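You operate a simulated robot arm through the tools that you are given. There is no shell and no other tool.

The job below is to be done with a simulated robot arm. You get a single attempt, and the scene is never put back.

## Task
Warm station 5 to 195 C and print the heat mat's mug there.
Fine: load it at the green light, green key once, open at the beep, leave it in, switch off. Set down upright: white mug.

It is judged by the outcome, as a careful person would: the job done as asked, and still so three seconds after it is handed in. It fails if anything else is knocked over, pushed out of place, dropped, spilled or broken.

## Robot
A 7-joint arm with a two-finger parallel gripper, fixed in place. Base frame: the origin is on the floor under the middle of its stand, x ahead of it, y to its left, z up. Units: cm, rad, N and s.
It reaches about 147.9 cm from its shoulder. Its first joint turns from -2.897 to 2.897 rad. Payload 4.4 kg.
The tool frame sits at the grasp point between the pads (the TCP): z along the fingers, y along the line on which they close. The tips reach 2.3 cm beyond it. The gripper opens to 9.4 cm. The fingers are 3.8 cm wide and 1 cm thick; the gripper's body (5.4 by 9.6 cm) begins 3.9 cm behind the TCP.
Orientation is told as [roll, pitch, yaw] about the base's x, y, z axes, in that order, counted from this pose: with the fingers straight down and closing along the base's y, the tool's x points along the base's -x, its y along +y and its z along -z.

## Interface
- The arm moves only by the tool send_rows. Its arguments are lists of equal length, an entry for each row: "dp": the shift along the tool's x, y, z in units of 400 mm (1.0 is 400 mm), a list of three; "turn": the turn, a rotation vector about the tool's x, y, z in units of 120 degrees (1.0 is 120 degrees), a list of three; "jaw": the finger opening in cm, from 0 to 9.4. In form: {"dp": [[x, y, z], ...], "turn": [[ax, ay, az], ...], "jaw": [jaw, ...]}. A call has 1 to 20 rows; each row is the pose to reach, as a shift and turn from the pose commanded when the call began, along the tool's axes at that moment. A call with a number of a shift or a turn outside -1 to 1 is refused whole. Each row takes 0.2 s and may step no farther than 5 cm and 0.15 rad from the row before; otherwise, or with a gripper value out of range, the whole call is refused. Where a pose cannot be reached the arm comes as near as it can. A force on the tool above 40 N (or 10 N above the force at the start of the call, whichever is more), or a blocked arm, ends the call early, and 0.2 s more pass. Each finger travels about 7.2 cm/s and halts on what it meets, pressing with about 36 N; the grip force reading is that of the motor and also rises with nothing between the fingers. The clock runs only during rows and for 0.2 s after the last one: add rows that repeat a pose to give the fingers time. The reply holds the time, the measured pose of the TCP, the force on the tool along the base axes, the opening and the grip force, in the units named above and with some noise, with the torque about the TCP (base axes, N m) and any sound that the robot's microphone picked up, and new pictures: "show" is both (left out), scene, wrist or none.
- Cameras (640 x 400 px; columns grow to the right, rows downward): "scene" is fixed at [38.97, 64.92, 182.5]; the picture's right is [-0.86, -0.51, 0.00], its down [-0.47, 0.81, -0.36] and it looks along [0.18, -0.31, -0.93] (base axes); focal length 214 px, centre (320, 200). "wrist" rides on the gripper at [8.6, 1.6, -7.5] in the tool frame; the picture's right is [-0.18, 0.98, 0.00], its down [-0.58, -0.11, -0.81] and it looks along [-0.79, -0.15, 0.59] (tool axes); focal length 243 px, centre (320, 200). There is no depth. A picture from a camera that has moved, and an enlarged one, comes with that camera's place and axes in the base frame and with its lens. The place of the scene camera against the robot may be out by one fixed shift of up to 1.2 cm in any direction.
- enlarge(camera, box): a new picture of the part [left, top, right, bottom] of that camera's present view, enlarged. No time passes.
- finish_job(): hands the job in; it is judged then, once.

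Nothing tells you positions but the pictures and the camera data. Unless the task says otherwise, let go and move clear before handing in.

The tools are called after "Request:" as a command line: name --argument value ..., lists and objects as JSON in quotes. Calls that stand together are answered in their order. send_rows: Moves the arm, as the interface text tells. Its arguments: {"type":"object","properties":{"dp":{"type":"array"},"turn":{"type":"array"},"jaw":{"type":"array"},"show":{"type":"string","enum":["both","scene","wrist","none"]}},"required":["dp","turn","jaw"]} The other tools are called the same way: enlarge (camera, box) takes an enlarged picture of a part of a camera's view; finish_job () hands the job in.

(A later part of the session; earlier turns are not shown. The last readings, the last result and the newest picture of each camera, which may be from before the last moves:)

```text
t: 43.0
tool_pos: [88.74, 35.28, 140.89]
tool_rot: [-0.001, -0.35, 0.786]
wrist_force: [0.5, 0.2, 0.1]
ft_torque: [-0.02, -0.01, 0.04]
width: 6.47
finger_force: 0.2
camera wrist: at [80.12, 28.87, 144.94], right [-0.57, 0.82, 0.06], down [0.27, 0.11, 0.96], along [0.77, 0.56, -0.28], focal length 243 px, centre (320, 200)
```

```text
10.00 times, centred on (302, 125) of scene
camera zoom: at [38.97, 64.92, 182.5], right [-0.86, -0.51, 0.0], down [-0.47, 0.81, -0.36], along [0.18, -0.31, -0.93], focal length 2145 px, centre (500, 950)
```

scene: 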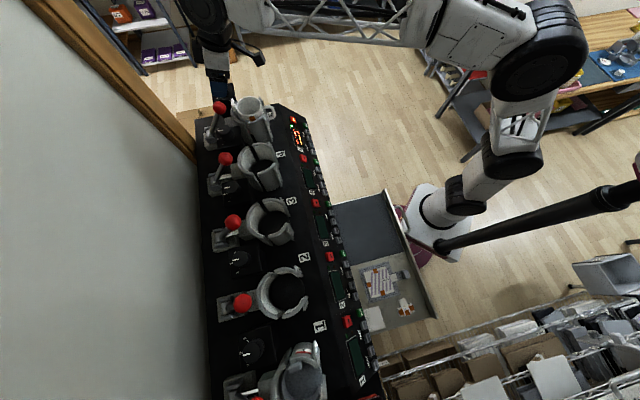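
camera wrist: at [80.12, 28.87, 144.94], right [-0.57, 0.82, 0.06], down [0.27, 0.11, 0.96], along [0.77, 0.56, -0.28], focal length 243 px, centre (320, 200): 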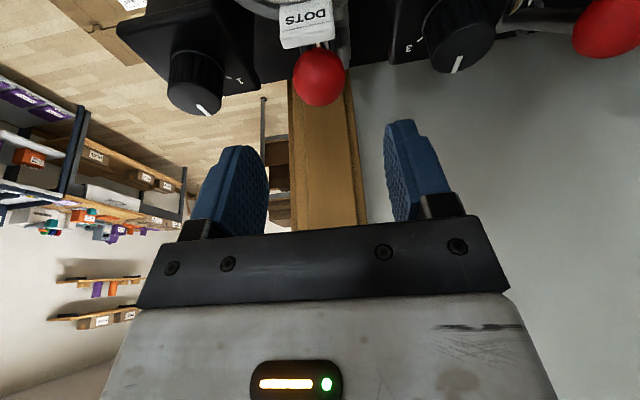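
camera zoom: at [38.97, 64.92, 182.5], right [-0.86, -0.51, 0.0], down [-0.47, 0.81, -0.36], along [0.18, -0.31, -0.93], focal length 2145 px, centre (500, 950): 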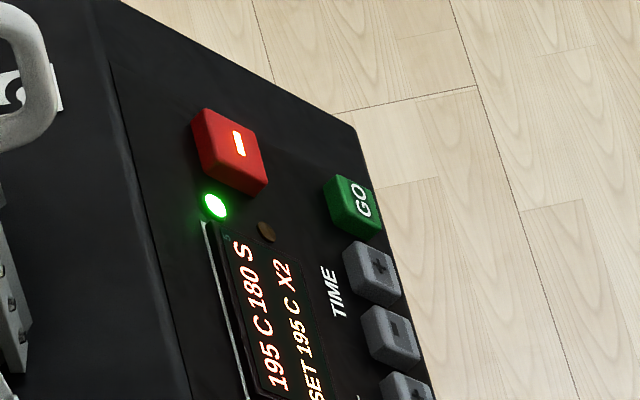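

The ball is centred in the fingers and the green light is still on. Advancing along the tool axis to straddle the ball, then I'll close on it.

Request:
send_rows --dp '[[0, 0, 0.06], [0, 0, 0.12], [0, 0, 0.175], [0, 0, 0.21], [0, 0, 0.225], [0, 0, 0.225]]' --turn '[[0, 0, 0], [0, 0, 0], [0, 0, 0], [0, 0, 0], [0, 0, 0], [0, 0, 0]]' --jaw '[6, 5.8, 5.8, 5.8, 5.8, 5.8]'

Request:
enlarge --camera "wrist" --box '[200, 0, 440, 220]'

Request:
enlarge --camera "scene" --box '[195, 65, 275, 135]'

```text
t: 44.4
tool_pos: [90.93, 37.38, 132.39]
tool_rot: [0.0, -0.35, 0.785]
wrist_force: [0.3, -0.2, 0.7]
ft_torque: [-0.01, -0.03, 0.0]
width: 5.78
finger_force: 0.0
camera wrist: at [82.24, 31.07, 136.46], right [-0.57, 0.82, 0.06], down [0.27, 0.11, 0.96], along [0.78, 0.56, -0.28], focal length 243 px, centre (320, 200)
```

scene: 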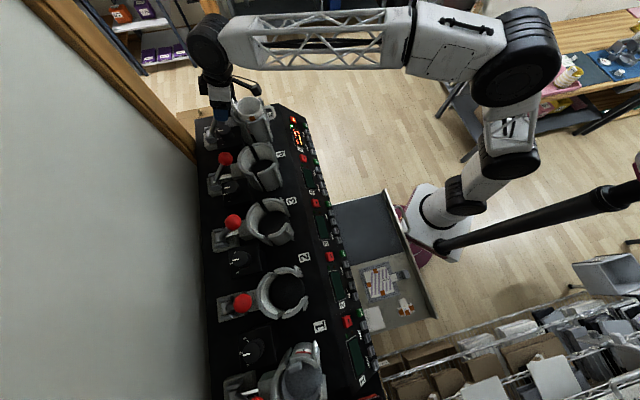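
wrist: 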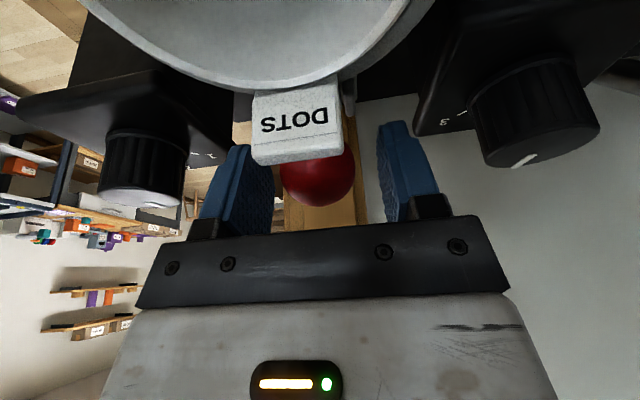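

```text
1.82 times, centred on (320, 110) of wrist
camera zoom: at [82.24, 31.07, 136.46], right [-0.57, 0.82, 0.06], down [0.27, 0.11, 0.96], along [0.78, 0.56, -0.28], focal length 441 px, centre (320, 364)
```

zoom: 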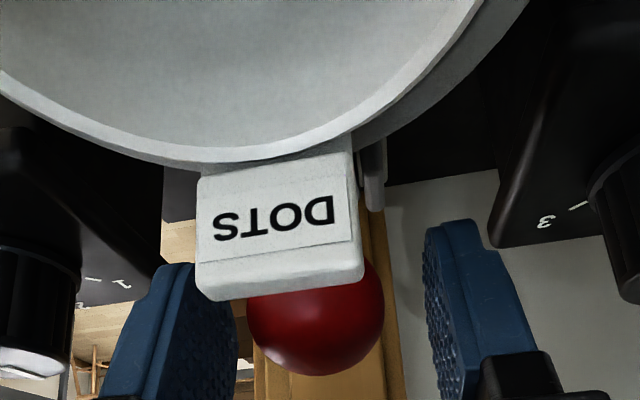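

```text
5.71 times, centred on (235, 100) of scene
camera zoom: at [38.97, 64.92, 182.5], right [-0.86, -0.51, 0.0], down [-0.47, 0.81, -0.36], along [0.18, -0.31, -0.93], focal length 1226 px, centre (806, 771)
```

zoom: 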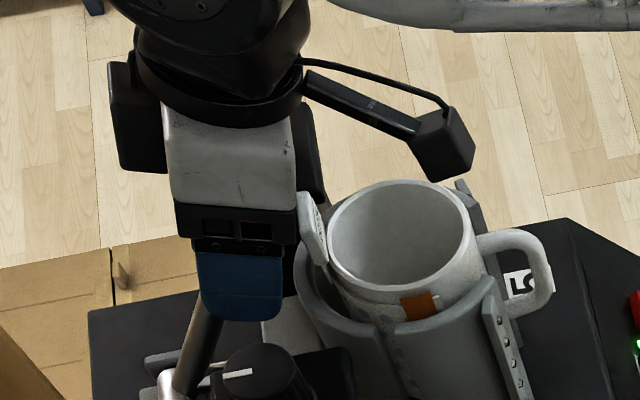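

The ball is between the fingers with the tag clear. Closing on the ball.

Request:
send_rows --dp '[[0, 0, 0], [0, 0, 0], [0, 0, 0], [0, 0, 0], [0, 0, 0]]' --turn '[[0, 0, 0], [0, 0, 0], [0, 0, 0], [0, 0, 0], [0, 0, 0]]' --jaw '[5, 4, 3, 2.5, 2.5]' --show "wrist"

Request:
enlarge --camera "scene" --box '[195, 65, 275, 135]'

```text
t: 45.6
tool_pos: [91.04, 37.32, 132.54]
tool_rot: [0.001, -0.348, 0.783]
wrist_force: [29.0, -17.0, 1.2]
ft_torque: [-0.08, -0.44, -0.23]
width: 3.7
finger_force: 45.0
camera wrist: at [82.32, 30.97, 136.45], right [-0.57, 0.82, 0.06], down [0.27, 0.11, 0.96], along [0.78, 0.56, -0.28], focal length 243 px, centre (320, 200)
```

wrist: 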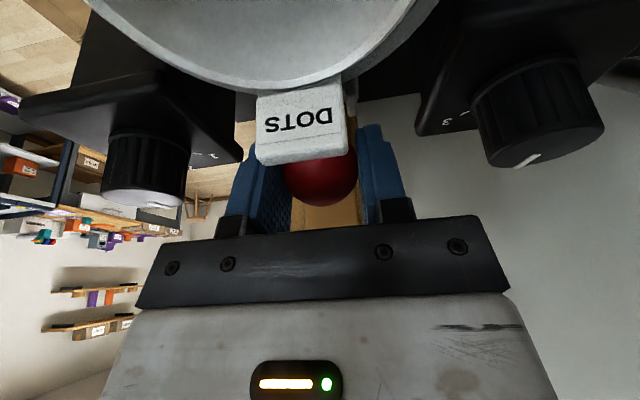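

```text
5.71 times, centred on (235, 100) of scene
camera zoom: at [38.97, 64.92, 182.5], right [-0.86, -0.51, 0.0], down [-0.47, 0.81, -0.36], along [0.18, -0.31, -0.93], focal length 1226 px, centre (806, 771)
```

zoom: 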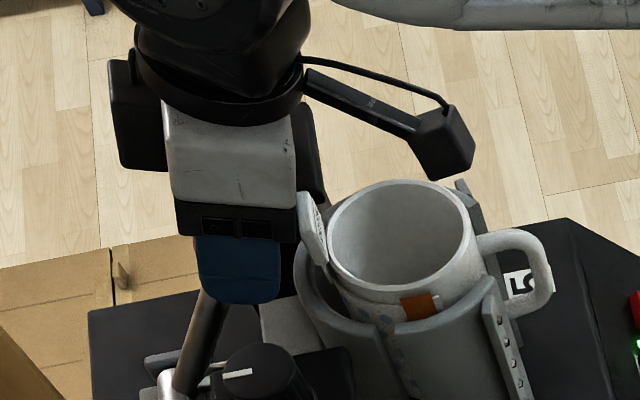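

The ball is gripped but off-centre by ~0.2 cm (side force 33 N). I'll shift toward it to relieve that.

Request:
send_rows --dp '[[0, -0.003, 0], [0, -0.005, 0], [0, -0.005, 0]]' --turn '[[0, 0, 0], [0, 0, 0], [0, 0, 0]]' --jaw '[2.5, 2.5, 2.5]' --show "none"

```text
t: 46.4
tool_pos: [91.06, 37.35, 132.52]
tool_rot: [0.0, -0.349, 0.785]
wrist_force: [-1.9, -9.5, -1.6]
ft_torque: [-0.64, 0.65, -0.02]
width: 3.68
finger_force: 45.0
```

Side load is relieved. I'll try swinging the lever backward (away from the mug) about 10° along its arc and watch the force.

Request:
send_rows --dp '[[-0.013, 0, -0.0035], [-0.026, 0, -0.0065], [-0.0394, 0, -0.0088], [-0.0526, 0, -0.0107], [-0.0526, 0, -0.0107]]' --turn '[[0, 0, 0], [0, 0, 0], [0, 0, 0], [0, 0, 0], [0, 0, 0]]' --jaw '[2.5, 2.5, 2.5, 2.5, 2.5]'

Request:
enlarge --camera "scene" --box '[195, 65, 275, 135]'

```text
t: 47.6
tool_pos: [92.37, 38.6, 133.55]
tool_rot: [-0.001, -0.349, 0.787]
wrist_force: [-9.5, 1.5, -8.7]
ft_torque: [-0.6, 0.78, 0.07]
width: 3.7
finger_force: 45.2
camera wrist: at [83.68, 32.29, 137.57], right [-0.57, 0.82, 0.06], down [0.27, 0.11, 0.96], along [0.77, 0.56, -0.28], focal length 243 px, centre (320, 200)
```

scene: 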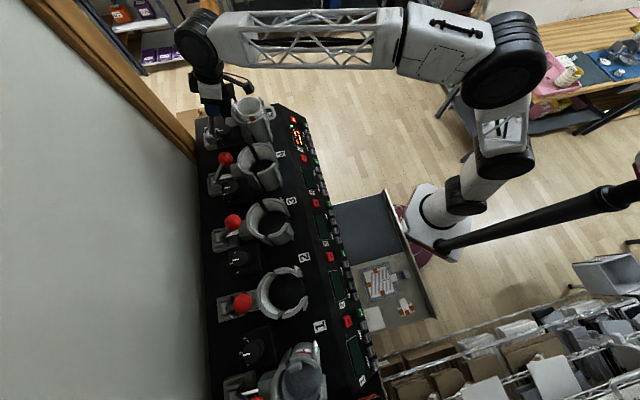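
wrist: 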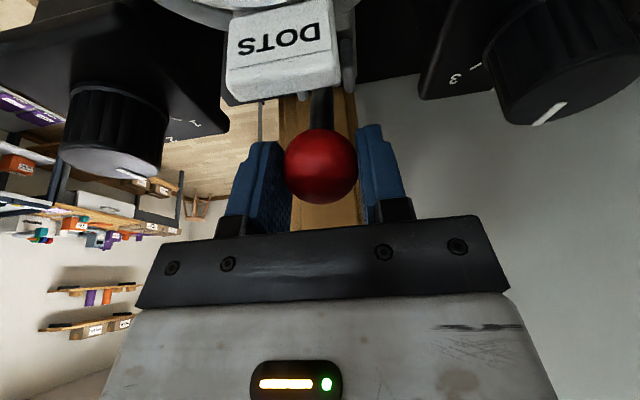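

```text
5.71 times, centred on (235, 100) of scene
camera zoom: at [38.97, 64.92, 182.5], right [-0.86, -0.51, 0.0], down [-0.47, 0.81, -0.36], along [0.18, -0.31, -0.93], focal length 1226 px, centre (806, 771)
```

zoom: 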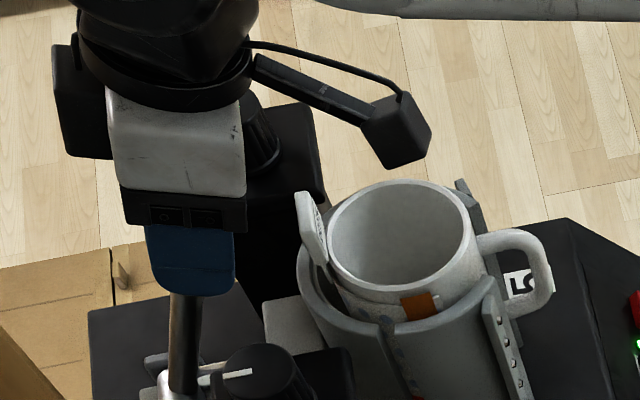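

The lever swings back easily (about 10 N) and the shells begin to draw in. Continuing the arc another 20°.

Request:
send_rows --dp '[[-0.0213, 0, -0.0016], [-0.0429, 0, -0.0017], [-0.0643, 0, -0.0003], [-0.0856, 0, 0.0024], [-0.1066, 0, 0.0069], [-0.1066, 0, 0.0069]]' --turn '[[0, 0, 0], [0, 0, 0], [0, 0, 0], [0, 0, 0], [0, 0, 0], [0, 0, 0]]' --jaw '[2.5, 2.5, 2.5, 2.5, 2.5, 2.5]'

Request:
enlarge --camera "scene" --box '[195, 65, 275, 135]'

```text
t: 49.0
tool_pos: [95.29, 41.42, 134.8]
tool_rot: [0.001, -0.349, 0.785]
wrist_force: [-19.8, 8.8, -1.2]
ft_torque: [-0.53, 0.94, 0.12]
width: 3.7
finger_force: 45.1
camera wrist: at [86.54, 35.15, 138.88], right [-0.57, 0.82, 0.06], down [0.27, 0.11, 0.96], along [0.77, 0.56, -0.28], focal length 243 px, centre (320, 200)
```

scene: 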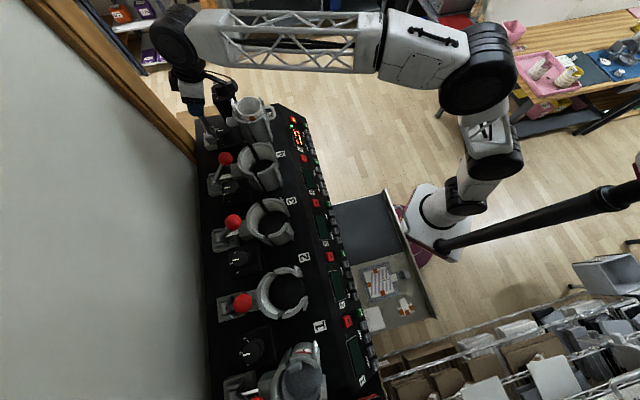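
wrist: 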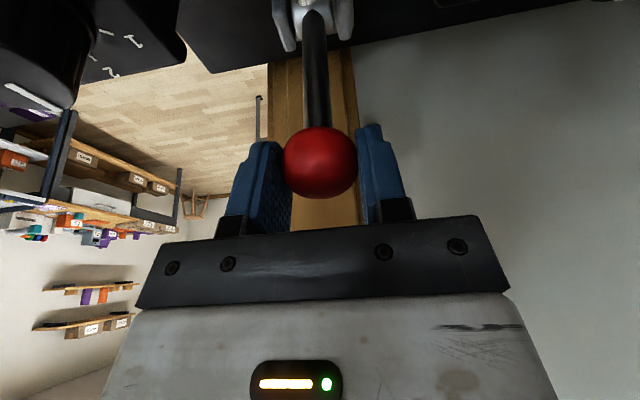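

```text
5.71 times, centred on (235, 100) of scene
camera zoom: at [38.97, 64.92, 182.5], right [-0.86, -0.51, 0.0], down [-0.47, 0.81, -0.36], along [0.18, -0.31, -0.93], focal length 1226 px, centre (806, 771)
```

zoom: 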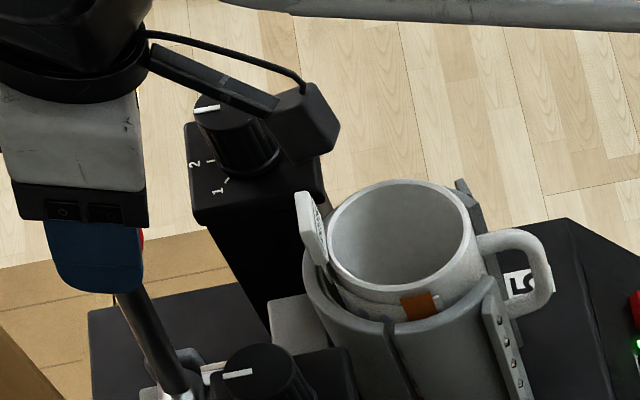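

The lever is nearly upright and the back shell has moved in about half a centimetre. I'll correct a small side load and continue past vertical.

Request:
send_rows --dp '[[0, 0.0035, 0], [-0.0206, 0.0035, 0.0056], [-0.0409, 0.0035, 0.0128], [-0.0606, 0.0035, 0.0215], [-0.0606, 0.0035, 0.0215]]' --turn '[[0, 0, 0], [0, 0, 0], [0, 0, 0], [0, 0, 0], [0, 0, 0]]' --jaw '[2.5, 2.5, 2.5, 2.5, 2.5]'

Request:
enlarge --camera "scene" --box '[195, 65, 275, 135]'

```text
t: 50.2
tool_pos: [97.05, 43.35, 134.9]
tool_rot: [0.0, -0.351, 0.783]
wrist_force: [1.2, -10.6, 8.4]
ft_torque: [-0.94, 0.72, -0.08]
width: 3.68
finger_force: 45.0
camera wrist: at [88.33, 36.97, 138.93], right [-0.57, 0.82, 0.06], down [0.27, 0.11, 0.96], along [0.78, 0.56, -0.28], focal length 243 px, centre (320, 200)
```

scene: 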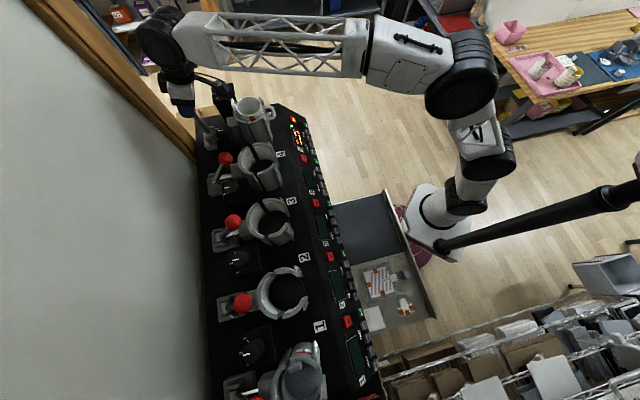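
wrist: 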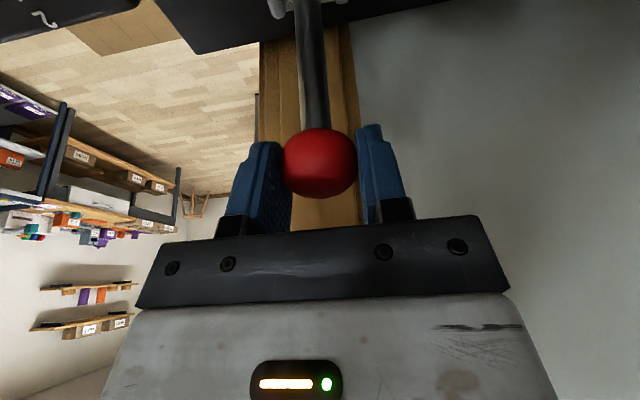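

```text
5.71 times, centred on (235, 100) of scene
camera zoom: at [38.97, 64.92, 182.5], right [-0.86, -0.51, 0.0], down [-0.47, 0.81, -0.36], along [0.18, -0.31, -0.93], focal length 1226 px, centre (806, 771)
```

zoom: 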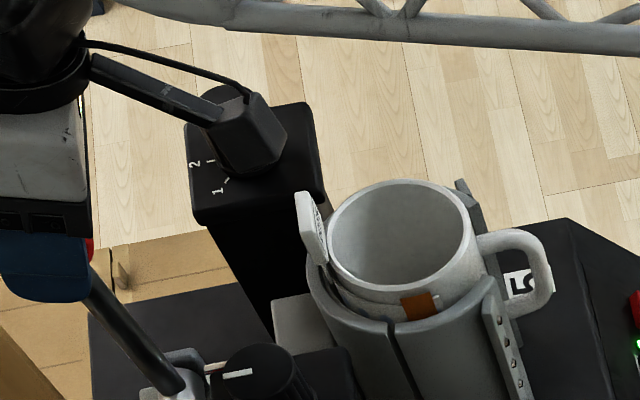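

Past vertical now with light forces. Continuing back while tilting the tool slightly more to keep the gripper clear of the wooden post behind.

Request:
send_rows --dp '[[-0.019, -0.001, 0.0095], [-0.0373, -0.0015, 0.02], [-0.0548, -0.0015, 0.0325], [-0.0548, -0.0015, 0.0325]]' --turn '[[0, -0.022, 0], [0, -0.044, 0], [0, -0.0667, 0], [0, -0.0667, 0]]' --jaw '[2.5, 2.5, 2.5, 2.5]'

Request:
enlarge --camera "scene" --box '[175, 65, 275, 145]'

```text
t: 50.7
tool_pos: [97.75, 44.03, 134.75]
tool_rot: [-0.001, -0.404, 0.786]
wrist_force: [-20.2, -12.5, -3.0]
ft_torque: [0.03, -0.01, 0.05]
width: 3.69
finger_force: 45.4
stopped in row 2: the force on the tool passed its limit at 56 N (the readings are from after the stop); the commanded pose is now the measured one
camera wrist: at [88.83, 37.44, 138.23], right [-0.58, 0.81, 0.07], down [0.23, 0.08, 0.97], along [0.78, 0.57, -0.23], focal length 243 px, centre (320, 200)
```

scene: 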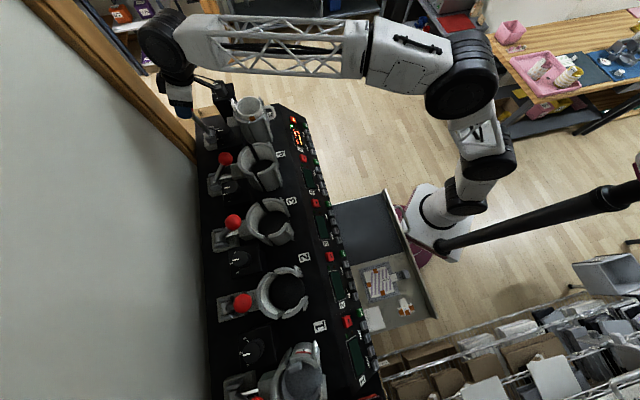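
wrist: 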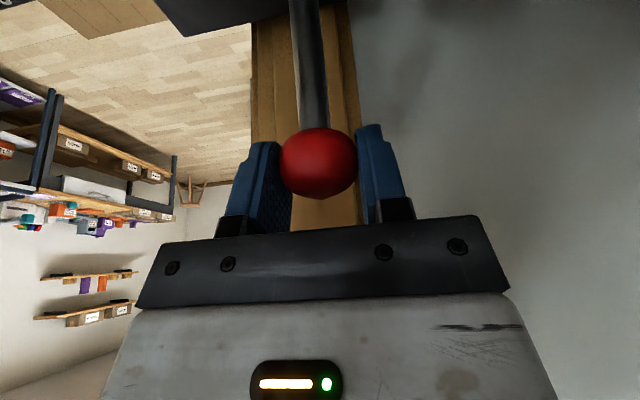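

```text
5.00 times, centred on (225, 105) of scene
camera zoom: at [38.97, 64.92, 182.5], right [-0.86, -0.51, 0.0], down [-0.47, 0.81, -0.36], along [0.18, -0.31, -0.93], focal length 1072 px, centre (795, 675)
```

zoom: 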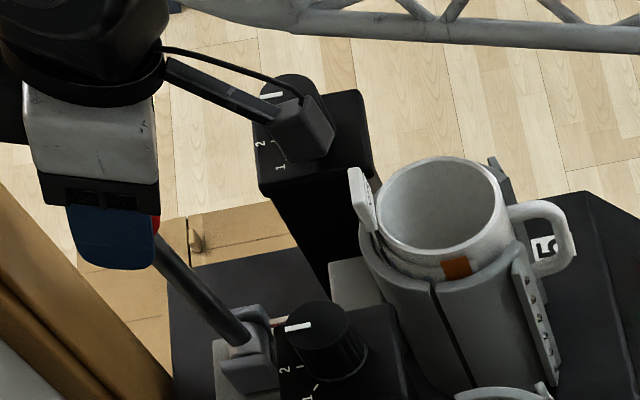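

The lever met firm resistance at about 10° past vertical (force through the ball itself, no gripper torque). I'll look closely at whether the shells have closed on the mug.

Request:
enlarge --camera "scene" --box '[235, 85, 291, 141]'

Request:
enlarge --camera "scene" --box '[195, 95, 251, 151]'

```text
7.14 times, centred on (263, 113) of scene
camera zoom: at [38.97, 64.92, 182.5], right [-0.86, -0.51, 0.0], down [-0.47, 0.81, -0.36], along [0.18, -0.31, -0.93], focal length 1532 px, centre (727, 821)
```

zoom: 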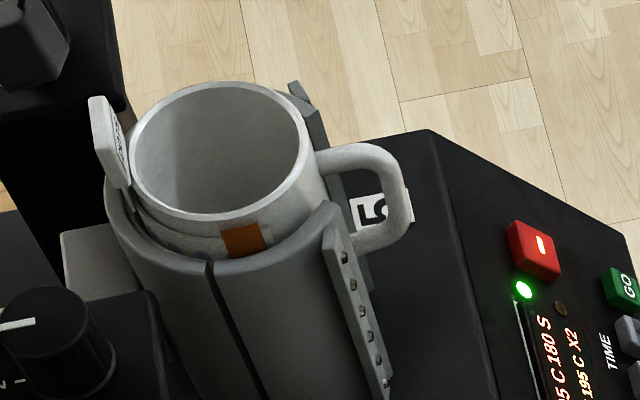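

```text
7.14 times, centred on (223, 123) of scene
camera zoom: at [38.97, 64.92, 182.5], right [-0.86, -0.51, 0.0], down [-0.47, 0.81, -0.36], along [0.18, -0.31, -0.93], focal length 1532 px, centre (1013, 750)
```

zoom: 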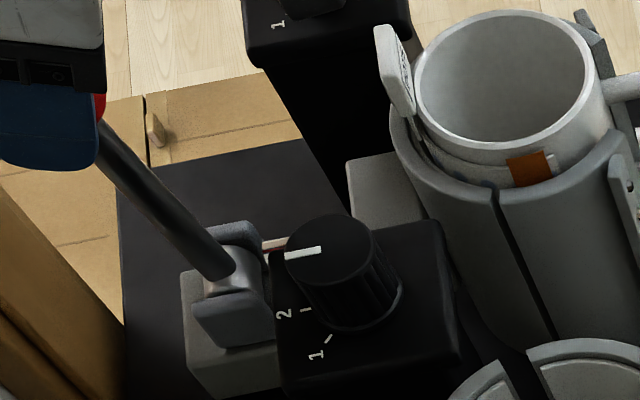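

The shells are close around the mug, but there has been no clear end-stop. I'll push a little further in very small steps to feel whether the lever locks.

Request:
send_rows --dp '[[-0.0032, 0, 0.002], [-0.0063, 0, 0.0041], [-0.0095, 0, 0.0061], [-0.0126, 0, 0.0081]]' --turn '[[0, 0, 0], [0, 0, 0], [0, 0, 0], [0, 0, 0]]' --jaw '[2.5, 2.5, 2.5, 2.5]' --show "none"

```text
t: 51.1
tool_pos: [97.7, 43.86, 134.79]
tool_rot: [0.001, -0.4, 0.787]
wrist_force: [-19.9, -8.6, -1.8]
ft_torque: [0.17, -0.11, 0.05]
width: 3.69
finger_force: 45.1
stopped in row 1: the force on the tool passed its limit at 43 N (the readings are from after the stop); the commanded pose is now the measured one
```

It's a hard stop: the lever is at its closed end (about +10° past vertical). I'll relax the push and open the fingers to see whether it stays closed.

Request:
send_rows --dp '[[0.0025, 0, -0.0015], [0.0035, 0, -0.002], [0.0035, 0, -0.002]]' --turn '[[0, 0, 0], [0, 0, 0], [0, 0, 0]]' --jaw '[2.5, 2.5, 2.5]' --show "none"

Request:
send_rows --dp '[[0, 0, 0], [0, 0, 0], [0, 0, 0], [0, 0, 0]]' --turn '[[0, 0, 0], [0, 0, 0], [0, 0, 0], [0, 0, 0]]' --jaw '[4, 5, 5.8, 5.8]'

Request:
enlarge --camera "scene" --box '[175, 65, 275, 145]'

```text
t: 51.9
tool_pos: [97.58, 43.97, 134.91]
tool_rot: [0.001, -0.402, 0.785]
wrist_force: [7.0, 9.9, 3.5]
ft_torque: [0.99, -1.01, -0.02]
width: 3.69
finger_force: 45.4
```

```text
t: 52.9
tool_pos: [97.63, 43.86, 134.79]
tool_rot: [0.001, -0.403, 0.785]
wrist_force: [-0.6, 0.2, 0.3]
ft_torque: [0.04, -0.03, 0.02]
width: 5.82
finger_force: 0.1
camera wrist: at [88.78, 37.36, 138.22], right [-0.58, 0.81, 0.07], down [0.23, 0.08, 0.97], along [0.78, 0.57, -0.23], focal length 243 px, centre (320, 200)
```

scene: 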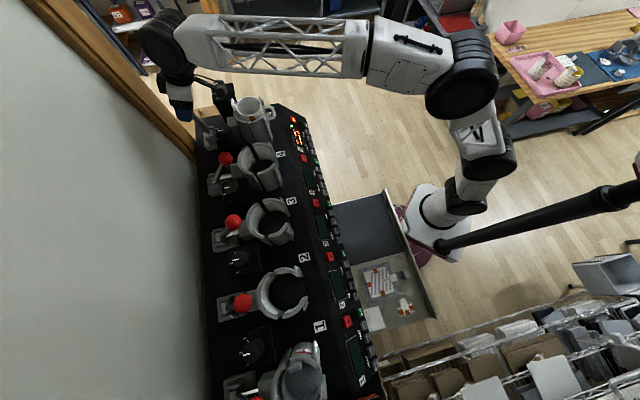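
wrist: 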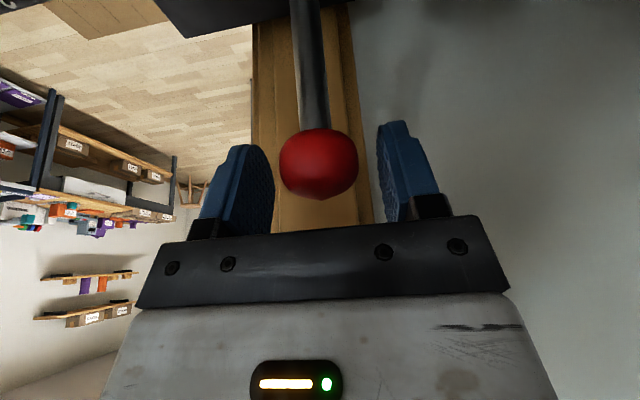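

```text
5.00 times, centred on (225, 105) of scene
camera zoom: at [38.97, 64.92, 182.5], right [-0.86, -0.51, 0.0], down [-0.47, 0.81, -0.36], along [0.18, -0.31, -0.93], focal length 1072 px, centre (795, 675)
```

zoom: 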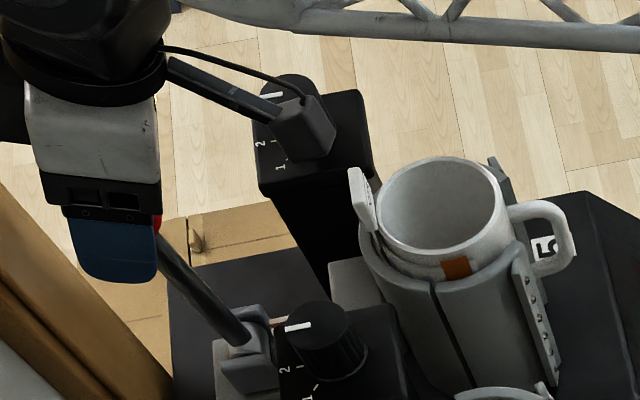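

The lever stays closed on its own. Now I'll retreat up and back over the mug toward the control panel, closing the fingers on the way.

Request:
send_rows --dp '[[0, 0, -0.06], [0, 0, -0.14], [0, 0, -0.225], [0.09, -0.02, -0.265], [0.2, -0.04, -0.31], [0.315, -0.065, -0.36], [0.43, -0.09, -0.41], [0.545, -0.115, -0.46], [0.66, -0.14, -0.51], [0.75, -0.16, -0.545], [0.795, -0.1675, -0.5625], [0.795, -0.1675, -0.5625]]' --turn '[[0, 0, 0], [0, 0, 0], [0, 0, 0], [0, 0, 0], [0, 0, 0], [0, 0, 0], [0, 0, 0], [0, 0, 0], [0, 0, 0], [0, 0, 0], [0, 0, 0], [0, 0, 0]]' --jaw '[5.8, 5.8, 5.8, 5.8, 5.8, 6.5, 7.5, 8.5, 9.4, 9.4, 9.4, 9.4]'

Request:
enlarge --camera "wrist" --box '[250, 60, 410, 180]'

Request:
enlarge --camera "scene" --box '[185, 75, 275, 145]'

Request:
enlarge --camera "scene" --box '[270, 105, 334, 145]'

```text
refused: row 6 steps farther than a row can; nothing moved
```

```text
3.33 times, centred on (330, 120) of wrist
camera zoom: at [88.78, 37.36, 138.22], right [-0.58, 0.81, 0.07], down [0.23, 0.08, 0.97], along [0.78, 0.57, -0.23], focal length 809 px, centre (287, 467)
```

zoom: 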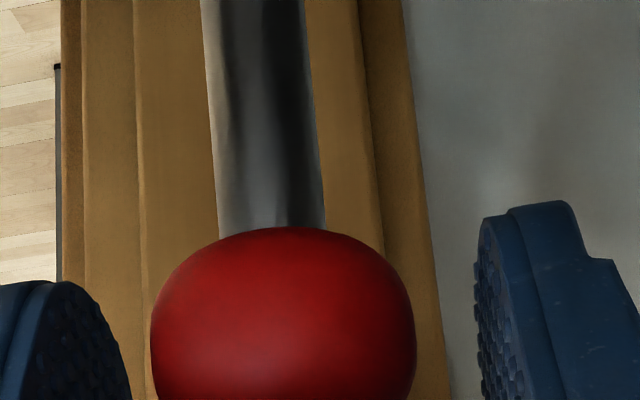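

```text
5.71 times, centred on (230, 110) of scene
camera zoom: at [38.97, 64.92, 182.5], right [-0.86, -0.51, 0.0], down [-0.47, 0.81, -0.36], along [0.18, -0.31, -0.93], focal length 1226 px, centre (834, 714)
```

zoom: 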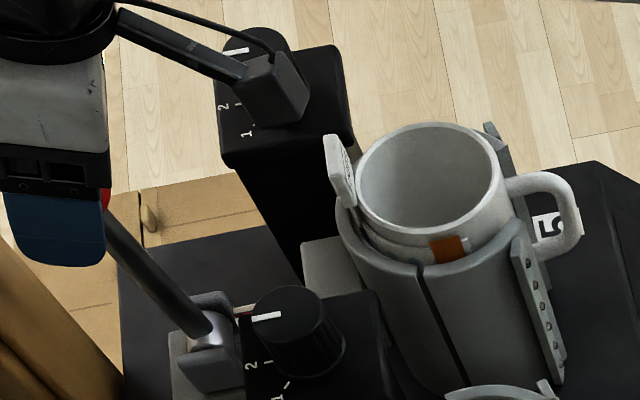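

```text
10.00 times, centred on (302, 125) of scene
camera zoom: at [38.97, 64.92, 182.5], right [-0.86, -0.51, 0.0], down [-0.47, 0.81, -0.36], along [0.18, -0.31, -0.93], focal length 2145 px, centre (500, 950)
```

zoom: 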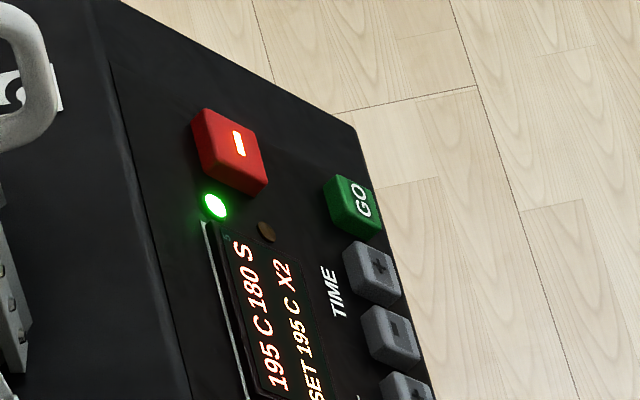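

One row stepped too far, so nothing moved. I'll resend the retreat with smaller steps.

Request:
send_rows --dp '[[0, 0, -0.06], [0, 0, -0.14], [0, 0, -0.225], [0.09, -0.019, -0.265], [0.19, -0.04, -0.308], [0.29, -0.061, -0.35], [0.39, -0.082, -0.392], [0.49, -0.103, -0.434], [0.59, -0.124, -0.477], [0.69, -0.145, -0.519], [0.76, -0.16, -0.548], [0.795, -0.1675, -0.5625], [0.795, -0.1675, -0.5625]]' --turn '[[0, 0, 0], [0, 0, 0], [0, 0, 0], [0, 0, 0], [0, 0, 0], [0, 0, 0], [0, 0, 0], [0, 0, 0], [0, 0, 0], [0, 0, 0], [0, 0, 0], [0, 0, 0], [0, 0, 0]]' --jaw '[5.8, 5.8, 5.8, 5.8, 5.8, 6.5, 7.5, 8.5, 9.4, 9.4, 9.4, 9.4, 9.4]'

Request:
enlarge --camera "wrist" --box '[250, 60, 410, 180]'

Request:
enlarge --camera "scene" --box '[185, 75, 275, 145]'

```text
t: 55.7
tool_pos: [75.4, 12.13, 142.9]
tool_rot: [0.002, -0.403, 0.785]
wrist_force: [-0.1, 0.5, -1.6]
ft_torque: [0.03, 0.0, -0.02]
width: 9.41
finger_force: 0.1
camera wrist: at [66.6, 5.67, 146.43], right [-0.58, 0.81, 0.07], down [0.23, 0.08, 0.97], along [0.78, 0.57, -0.23], focal length 243 px, centre (320, 200)
```

scene: 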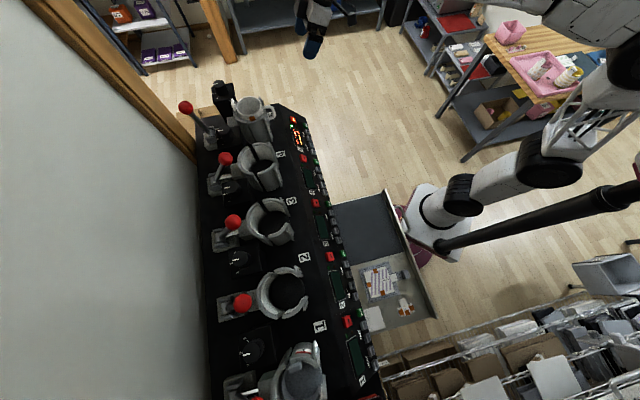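
wrist: 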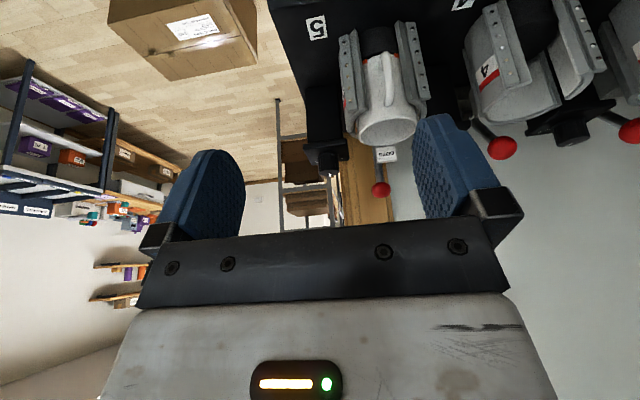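

```text
3.33 times, centred on (330, 120) of wrist
camera zoom: at [66.6, 5.67, 146.43], right [-0.58, 0.81, 0.07], down [0.23, 0.08, 0.97], along [0.78, 0.57, -0.23], focal length 809 px, centre (287, 467)
```

zoom: 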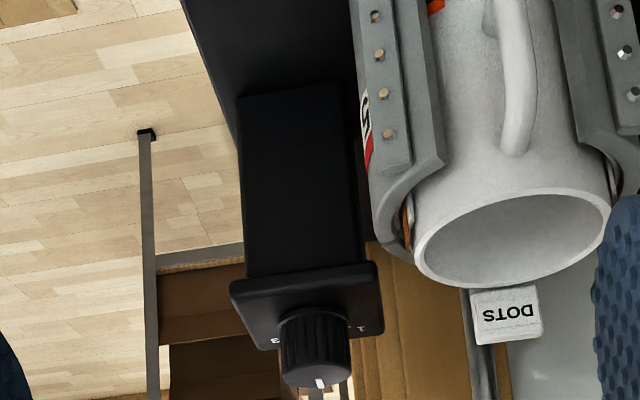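

```text
5.71 times, centred on (230, 110) of scene
camera zoom: at [38.97, 64.92, 182.5], right [-0.86, -0.51, 0.0], down [-0.47, 0.81, -0.36], along [0.18, -0.31, -0.93], focal length 1226 px, centre (834, 714)
```

zoom: 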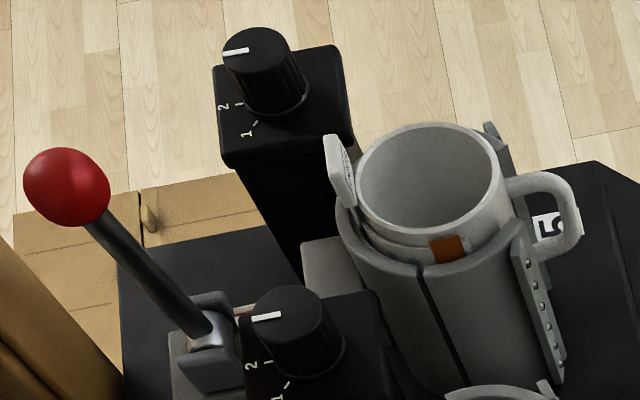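

Request:
enlarge --camera "wrist" --box '[320, 20, 440, 150]'

Request:
enlarge --camera "scene" --box '[240, 90, 290, 130]'

```text
3.08 times, centred on (380, 85) of wrist
camera zoom: at [66.6, 5.67, 146.43], right [-0.58, 0.81, 0.07], down [0.23, 0.08, 0.97], along [0.78, 0.57, -0.23], focal length 746 px, centre (135, 554)
```

zoom: 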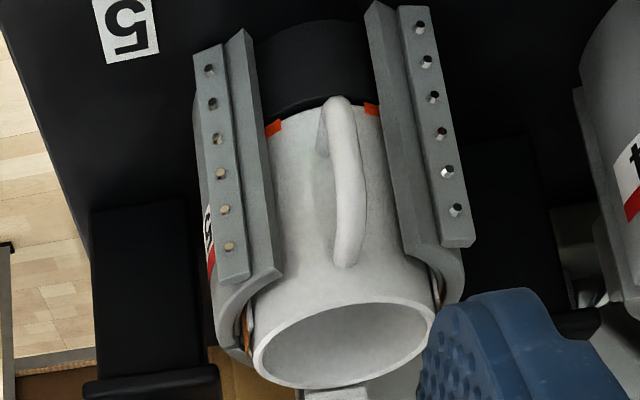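

```text
10.00 times, centred on (265, 110) of scene
camera zoom: at [38.97, 64.92, 182.5], right [-0.86, -0.51, 0.0], down [-0.47, 0.81, -0.36], along [0.18, -0.31, -0.93], focal length 2145 px, centre (870, 1100)
```

zoom: 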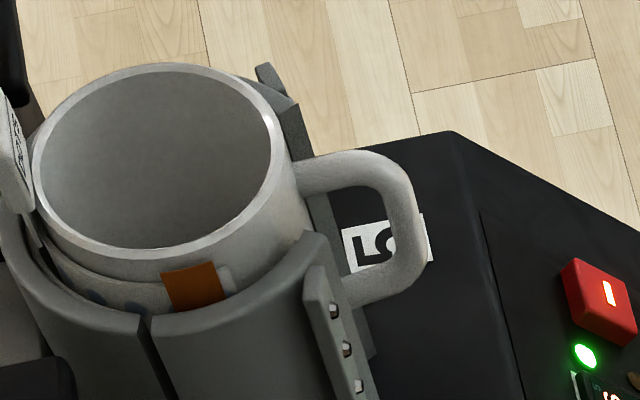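

The shells now wrap the mug with the handle free in the gap and the tape edges covered. Next, I'll drop to the panel and hover over GO with closed fingers.

Request:
send_rows --dp '[[0.035, 0, 0.07], [0.078, -0.001, 0.154], [0.122, -0.001, 0.24], [0.166, -0.001, 0.327], [0.21, -0.002, 0.414], [0.254, -0.002, 0.5], [0.298, -0.002, 0.587], [0.33, -0.0028, 0.65], [0.3445, -0.0028, 0.679], [0.3445, -0.0028, 0.679]]' --turn '[[0, -0.02, 0], [0, -0.04, 0], [0, -0.06, 0], [0, -0.08, 0], [0, -0.1, 0], [0, -0.12, 0], [0, -0.145, 0], [0, -0.17, 0], [0, -0.1825, 0], [0, -0.1825, 0]]' --jaw '[8, 6, 4, 2, 0, 0, 0, 0, 0, 0]' --show "wrist"

Request:
enlarge --camera "wrist" --box '[240, 40, 480, 190]'

```text
t: 57.9
tool_pos: [74.18, 10.66, 112.6]
tool_rot: [0.001, -0.786, 0.785]
wrist_force: [0.1, 0.5, 0.5]
ft_torque: [-0.01, 0.03, 0.0]
width: 0.0
finger_force: 36.6
camera wrist: at [64.93, 3.87, 111.76], right [-0.6, 0.79, 0.13], down [-0.04, -0.19, 0.98], along [0.8, 0.59, 0.14], focal length 243 px, centre (320, 200)
```

wrist: 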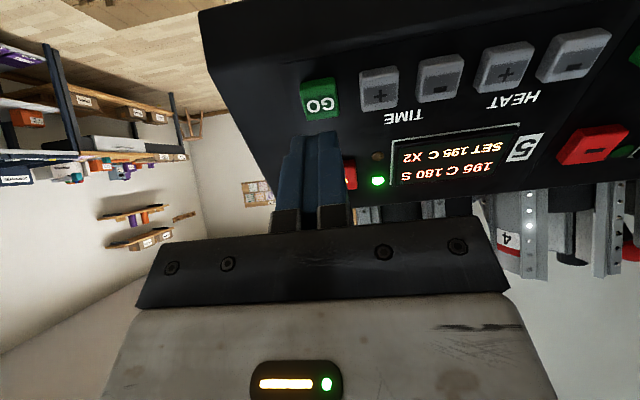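

```text
2.67 times, centred on (360, 115) of wrist
camera zoom: at [64.93, 3.87, 111.76], right [-0.6, 0.79, 0.13], down [-0.04, -0.19, 0.98], along [0.8, 0.59, 0.14], focal length 647 px, centre (213, 427)
```

zoom: 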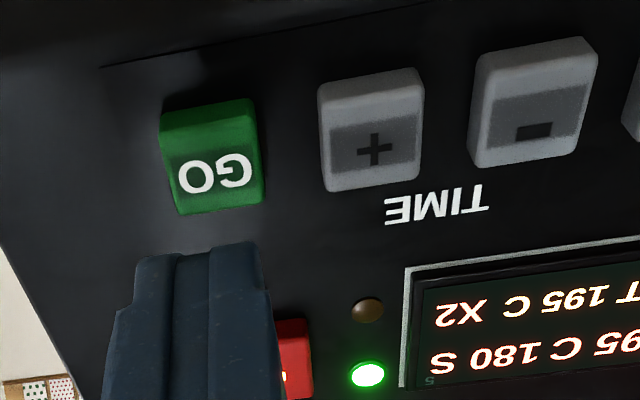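

GO is lined up under the fingers; green light is on and the press is closed. Pressing GO once.

Request:
send_rows --dp '[[0.004, 0, 0.05], [0.004, 0, 0.09], [0.004, 0, 0.104], [0.004, 0, 0.11], [0.004, 0, 0.08], [0.004, 0, 0.03], [0.004, 0, 0.0]]' --turn '[[0, 0, 0], [0, 0, 0], [0, 0, 0], [0, 0, 0], [0, 0, 0], [0, 0, 0], [0, 0, 0]]' --jaw '[0, 0, 0, 0, 0, 0, 0]' --show "wrist"

Request:
enlarge --camera "wrist" --box '[340, 90, 580, 240]'

```text
t: 59.5
tool_pos: [73.94, 10.6, 112.37]
tool_rot: [0.0, -0.785, 0.786]
wrist_force: [0.5, 0.4, -0.4]
ft_torque: [-0.02, 0.02, -0.01]
width: 0.0
finger_force: 36.2
heard: click
camera wrist: at [64.79, 3.72, 111.63], right [-0.6, 0.79, 0.13], down [-0.03, -0.19, 0.98], along [0.8, 0.59, 0.14], focal length 243 px, centre (320, 200)
```

wrist: 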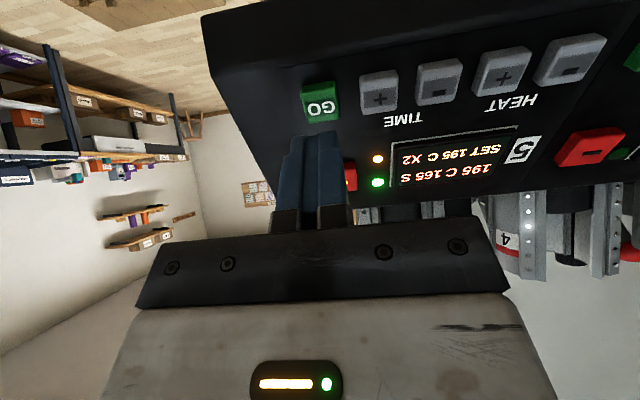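

```text
2.67 times, centred on (460, 165) of wrist
camera zoom: at [64.79, 3.72, 111.63], right [-0.6, 0.79, 0.13], down [-0.03, -0.19, 0.98], along [0.8, 0.59, 0.14], focal length 647 px, centre (-53, 293)
```

zoom: 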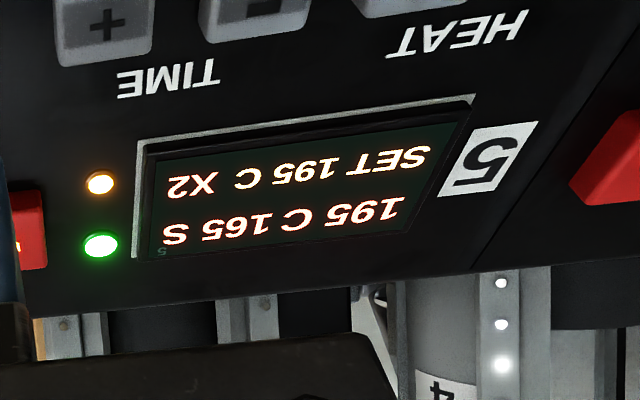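

The print started (amber on, counting down from 180 quickly, about 20 per second). I'll head back toward the lever so I'm ready to open it at the beep.

Request:
send_rows --dp '[[-0.083, 0.0005, -0.0715], [-0.166, 0.001, -0.143], [-0.249, 0.002, -0.215], [-0.331, 0.002, -0.286], [-0.414, 0.003, -0.358], [-0.497, 0.003, -0.43], [-0.58, 0.004, -0.501], [-0.66, 0.027, -0.422], [-0.74, 0.05, -0.342], [-0.82, 0.073, -0.263], [-0.899, 0.096, -0.183]]' --turn '[[0, 0.026, 0], [0, 0.052, 0], [0, 0.078, 0], [0, 0.104, 0], [0, 0.13, 0], [0, 0.156, 0], [0, 0.1825, 0], [0, 0.1825, 0], [0, 0.1825, 0], [0, 0.1825, 0], [0, 0.1825, 0]]' --jaw '[0, 0, 0, 1, 2, 3, 4, 5, 5.8, 5.8, 5.8]' --show "wrist"

```text
t: 61.9
tool_pos: [85.68, 27.51, 143.16]
tool_rot: [0.002, -0.406, 0.785]
wrist_force: [-0.3, 0.3, 1.5]
ft_torque: [0.0, -0.01, 0.02]
width: 5.84
finger_force: 0.0
camera wrist: at [76.7, 21.05, 146.66], right [-0.58, 0.81, 0.07], down [0.23, 0.08, 0.97], along [0.78, 0.57, -0.23], focal length 243 px, centre (320, 200)
```

wrist: 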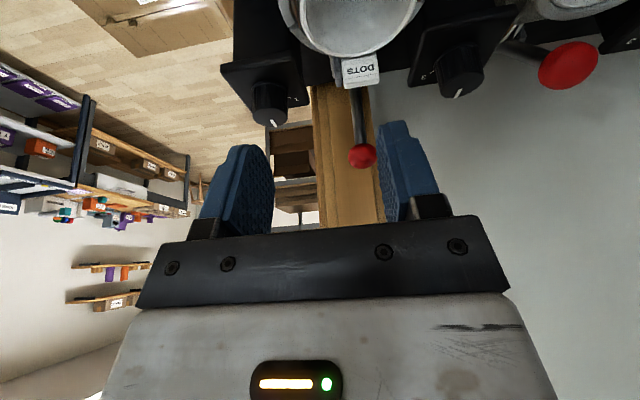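

I can see the ball ahead. Moving to the pre-grip point above it and advancing to straddle it with open fingers.

Request:
send_rows --dp '[[-0.095, 0.0186, 0.0395], [-0.19, 0.0373, 0.079], [-0.285, 0.056, 0.1185], [-0.38, 0.0745, 0.158], [-0.38, 0.0745, 0.158]]' --turn '[[0, 0, 0], [0, 0, 0], [0, 0, 0], [0, 0, 0], [0, 0, 0]]' --jaw '[5.8, 5.8, 5.8, 5.8, 5.8]' --show "wrist"

Request:
enlarge --camera "scene" --box '[270, 105, 334, 145]'

```text
t: 63.1
tool_pos: [95.22, 41.3, 143.41]
tool_rot: [0.0, -0.403, 0.786]
wrist_force: [0.3, -0.4, 0.4]
ft_torque: [-0.01, -0.03, -0.02]
width: 5.81
finger_force: 0.0
camera wrist: at [86.32, 34.93, 146.81], right [-0.58, 0.81, 0.07], down [0.23, 0.08, 0.97], along [0.78, 0.57, -0.23], focal length 243 px, centre (320, 200)
```

wrist: 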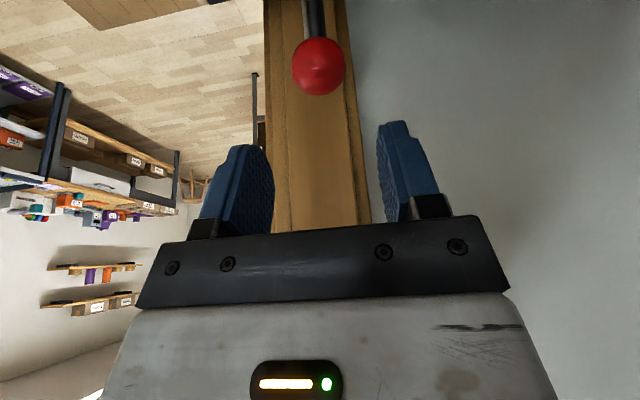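

```text
10.00 times, centred on (302, 125) of scene
camera zoom: at [38.97, 64.92, 182.5], right [-0.86, -0.51, 0.0], down [-0.47, 0.81, -0.36], along [0.18, -0.31, -0.93], focal length 2145 px, centre (500, 950)
```

zoom: 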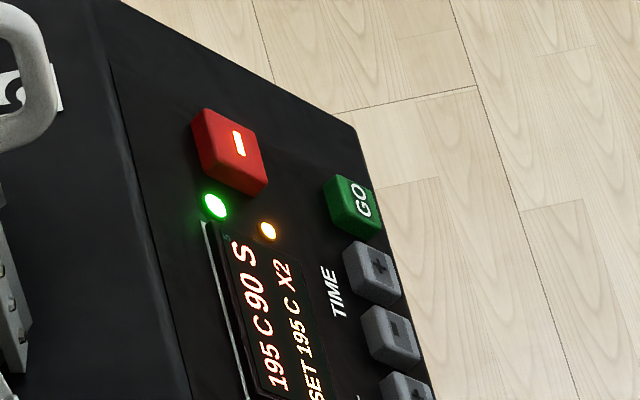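

About 90 counts (≈4.5 s) remain. Advancing around the ball now, with fingers open so the lever isn't disturbed.

Request:
send_rows --dp '[[0.005, 0, 0.06], [0.01, 0, 0.12], [0.01, 0, 0.175], [0.01, 0, 0.21], [0.01, 0, 0.23], [0.01, 0, 0.23]]' --turn '[[0, 0, 0], [0, 0, 0], [0, 0, 0], [0, 0, 0], [0, 0, 0], [0, 0, 0]]' --jaw '[5.8, 5.8, 5.8, 5.8, 5.8, 5.8]' --show "wrist"

Request:
enlarge --camera "scene" --box '[270, 105, 334, 145]'

```text
t: 64.5
tool_pos: [97.5, 43.62, 134.68]
tool_rot: [-0.001, -0.403, 0.786]
wrist_force: [0.9, -0.7, -0.4]
ft_torque: [-0.01, -0.03, 0.0]
width: 5.79
finger_force: 0.0
camera wrist: at [88.6, 37.19, 138.05], right [-0.58, 0.81, 0.07], down [0.23, 0.08, 0.97], along [0.78, 0.57, -0.23], focal length 243 px, centre (320, 200)
```

wrist: 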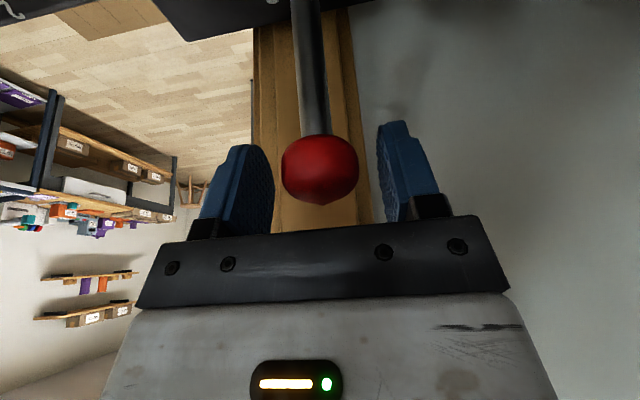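

```text
10.00 times, centred on (302, 125) of scene
camera zoom: at [38.97, 64.92, 182.5], right [-0.86, -0.51, 0.0], down [-0.47, 0.81, -0.36], along [0.18, -0.31, -0.93], focal length 2145 px, centre (500, 950)
```

zoom: 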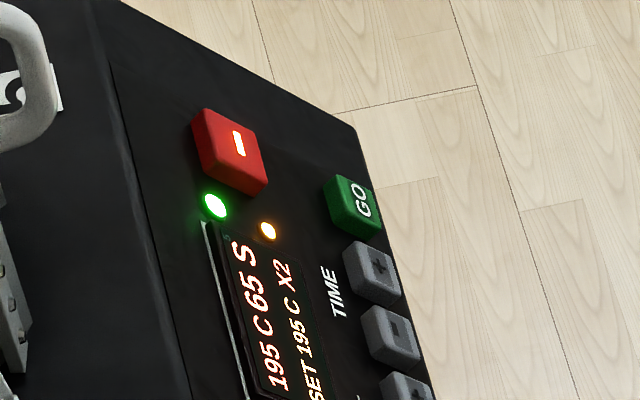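

About 65 counts left. I'll grip the ball now without moving it, so the lever can be opened right at the beep.

Request:
send_rows --dp '[[0, 0, 0], [0, 0, 0], [0, 0, 0], [0, 0, 0]]' --turn '[[0, 0, 0], [0, 0, 0], [0, 0, 0], [0, 0, 0]]' --jaw '[4.6, 3.6, 3, 3]' --show "wrist"

Request:
enlarge --camera "scene" --box '[270, 105, 334, 145]'

```text
t: 65.5
tool_pos: [97.47, 43.64, 134.65]
tool_rot: [-0.001, -0.405, 0.786]
wrist_force: [-2.0, 1.8, -1.5]
ft_torque: [0.08, -0.02, 0.0]
width: 3.71
finger_force: 45.4
camera wrist: at [88.59, 37.19, 138.07], right [-0.58, 0.81, 0.07], down [0.23, 0.08, 0.97], along [0.78, 0.57, -0.23], focal length 243 px, centre (320, 200)
```

wrist: 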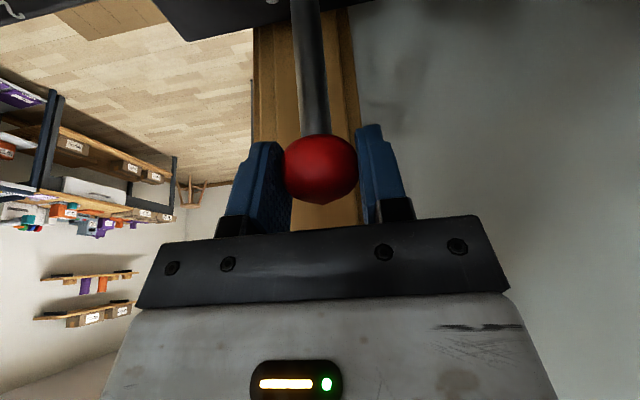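

```text
10.00 times, centred on (302, 125) of scene
camera zoom: at [38.97, 64.92, 182.5], right [-0.86, -0.51, 0.0], down [-0.47, 0.81, -0.36], along [0.18, -0.31, -0.93], focal length 2145 px, centre (500, 950)
```

zoom: 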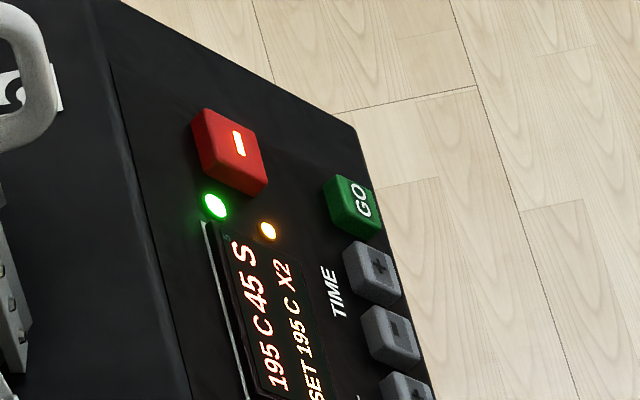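

Gripped with no side load; 45 counts left. Waiting about 2 s.

Request:
send_rows --dp '[[0, 0, 0], [0, 0, 0], [0, 0, 0], [0, 0, 0], [0, 0, 0], [0, 0, 0], [0, 0, 0], [0, 0, 0], [0, 0, 0]]' --turn '[[0, 0, 0], [0, 0, 0], [0, 0, 0], [0, 0, 0], [0, 0, 0], [0, 0, 0], [0, 0, 0], [0, 0, 0], [0, 0, 0]]' --jaw '[3, 3, 3, 3, 3, 3, 3, 3, 3]' --show "none"

Request:
enlarge --camera "scene" --box '[270, 105, 334, 145]'

```text
t: 67.5
tool_pos: [97.33, 43.71, 134.58]
tool_rot: [0.0, -0.402, 0.785]
wrist_force: [-3.7, 4.5, -3.2]
ft_torque: [0.03, 0.08, 0.01]
width: 3.68
finger_force: 44.9
```

```text
10.00 times, centred on (302, 125) of scene
camera zoom: at [38.97, 64.92, 182.5], right [-0.86, -0.51, 0.0], down [-0.47, 0.81, -0.36], along [0.18, -0.31, -0.93], focal length 2145 px, centre (500, 950)
```

zoom: 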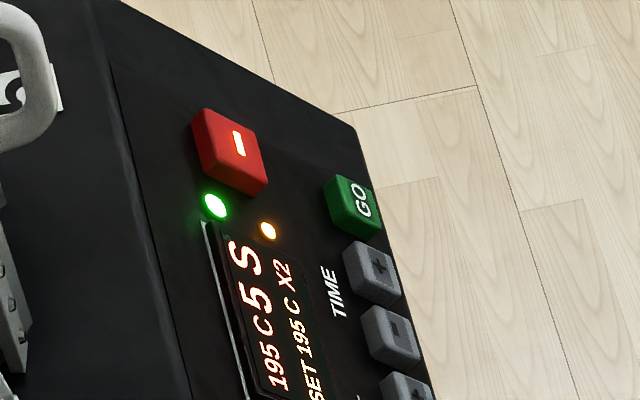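

About 5 counts left. Waiting one short step for the beep.

Request:
send_rows --dp '[[0, 0, 0]]' --turn '[[0, 0, 0]]' --jaw '[3]' --show "none"

```text
t: 67.9
tool_pos: [97.43, 43.6, 134.56]
tool_rot: [0.0, -0.403, 0.785]
wrist_force: [-4.0, 3.7, -3.0]
ft_torque: [0.03, 0.03, 0.02]
width: 3.7
finger_force: 45.5
```

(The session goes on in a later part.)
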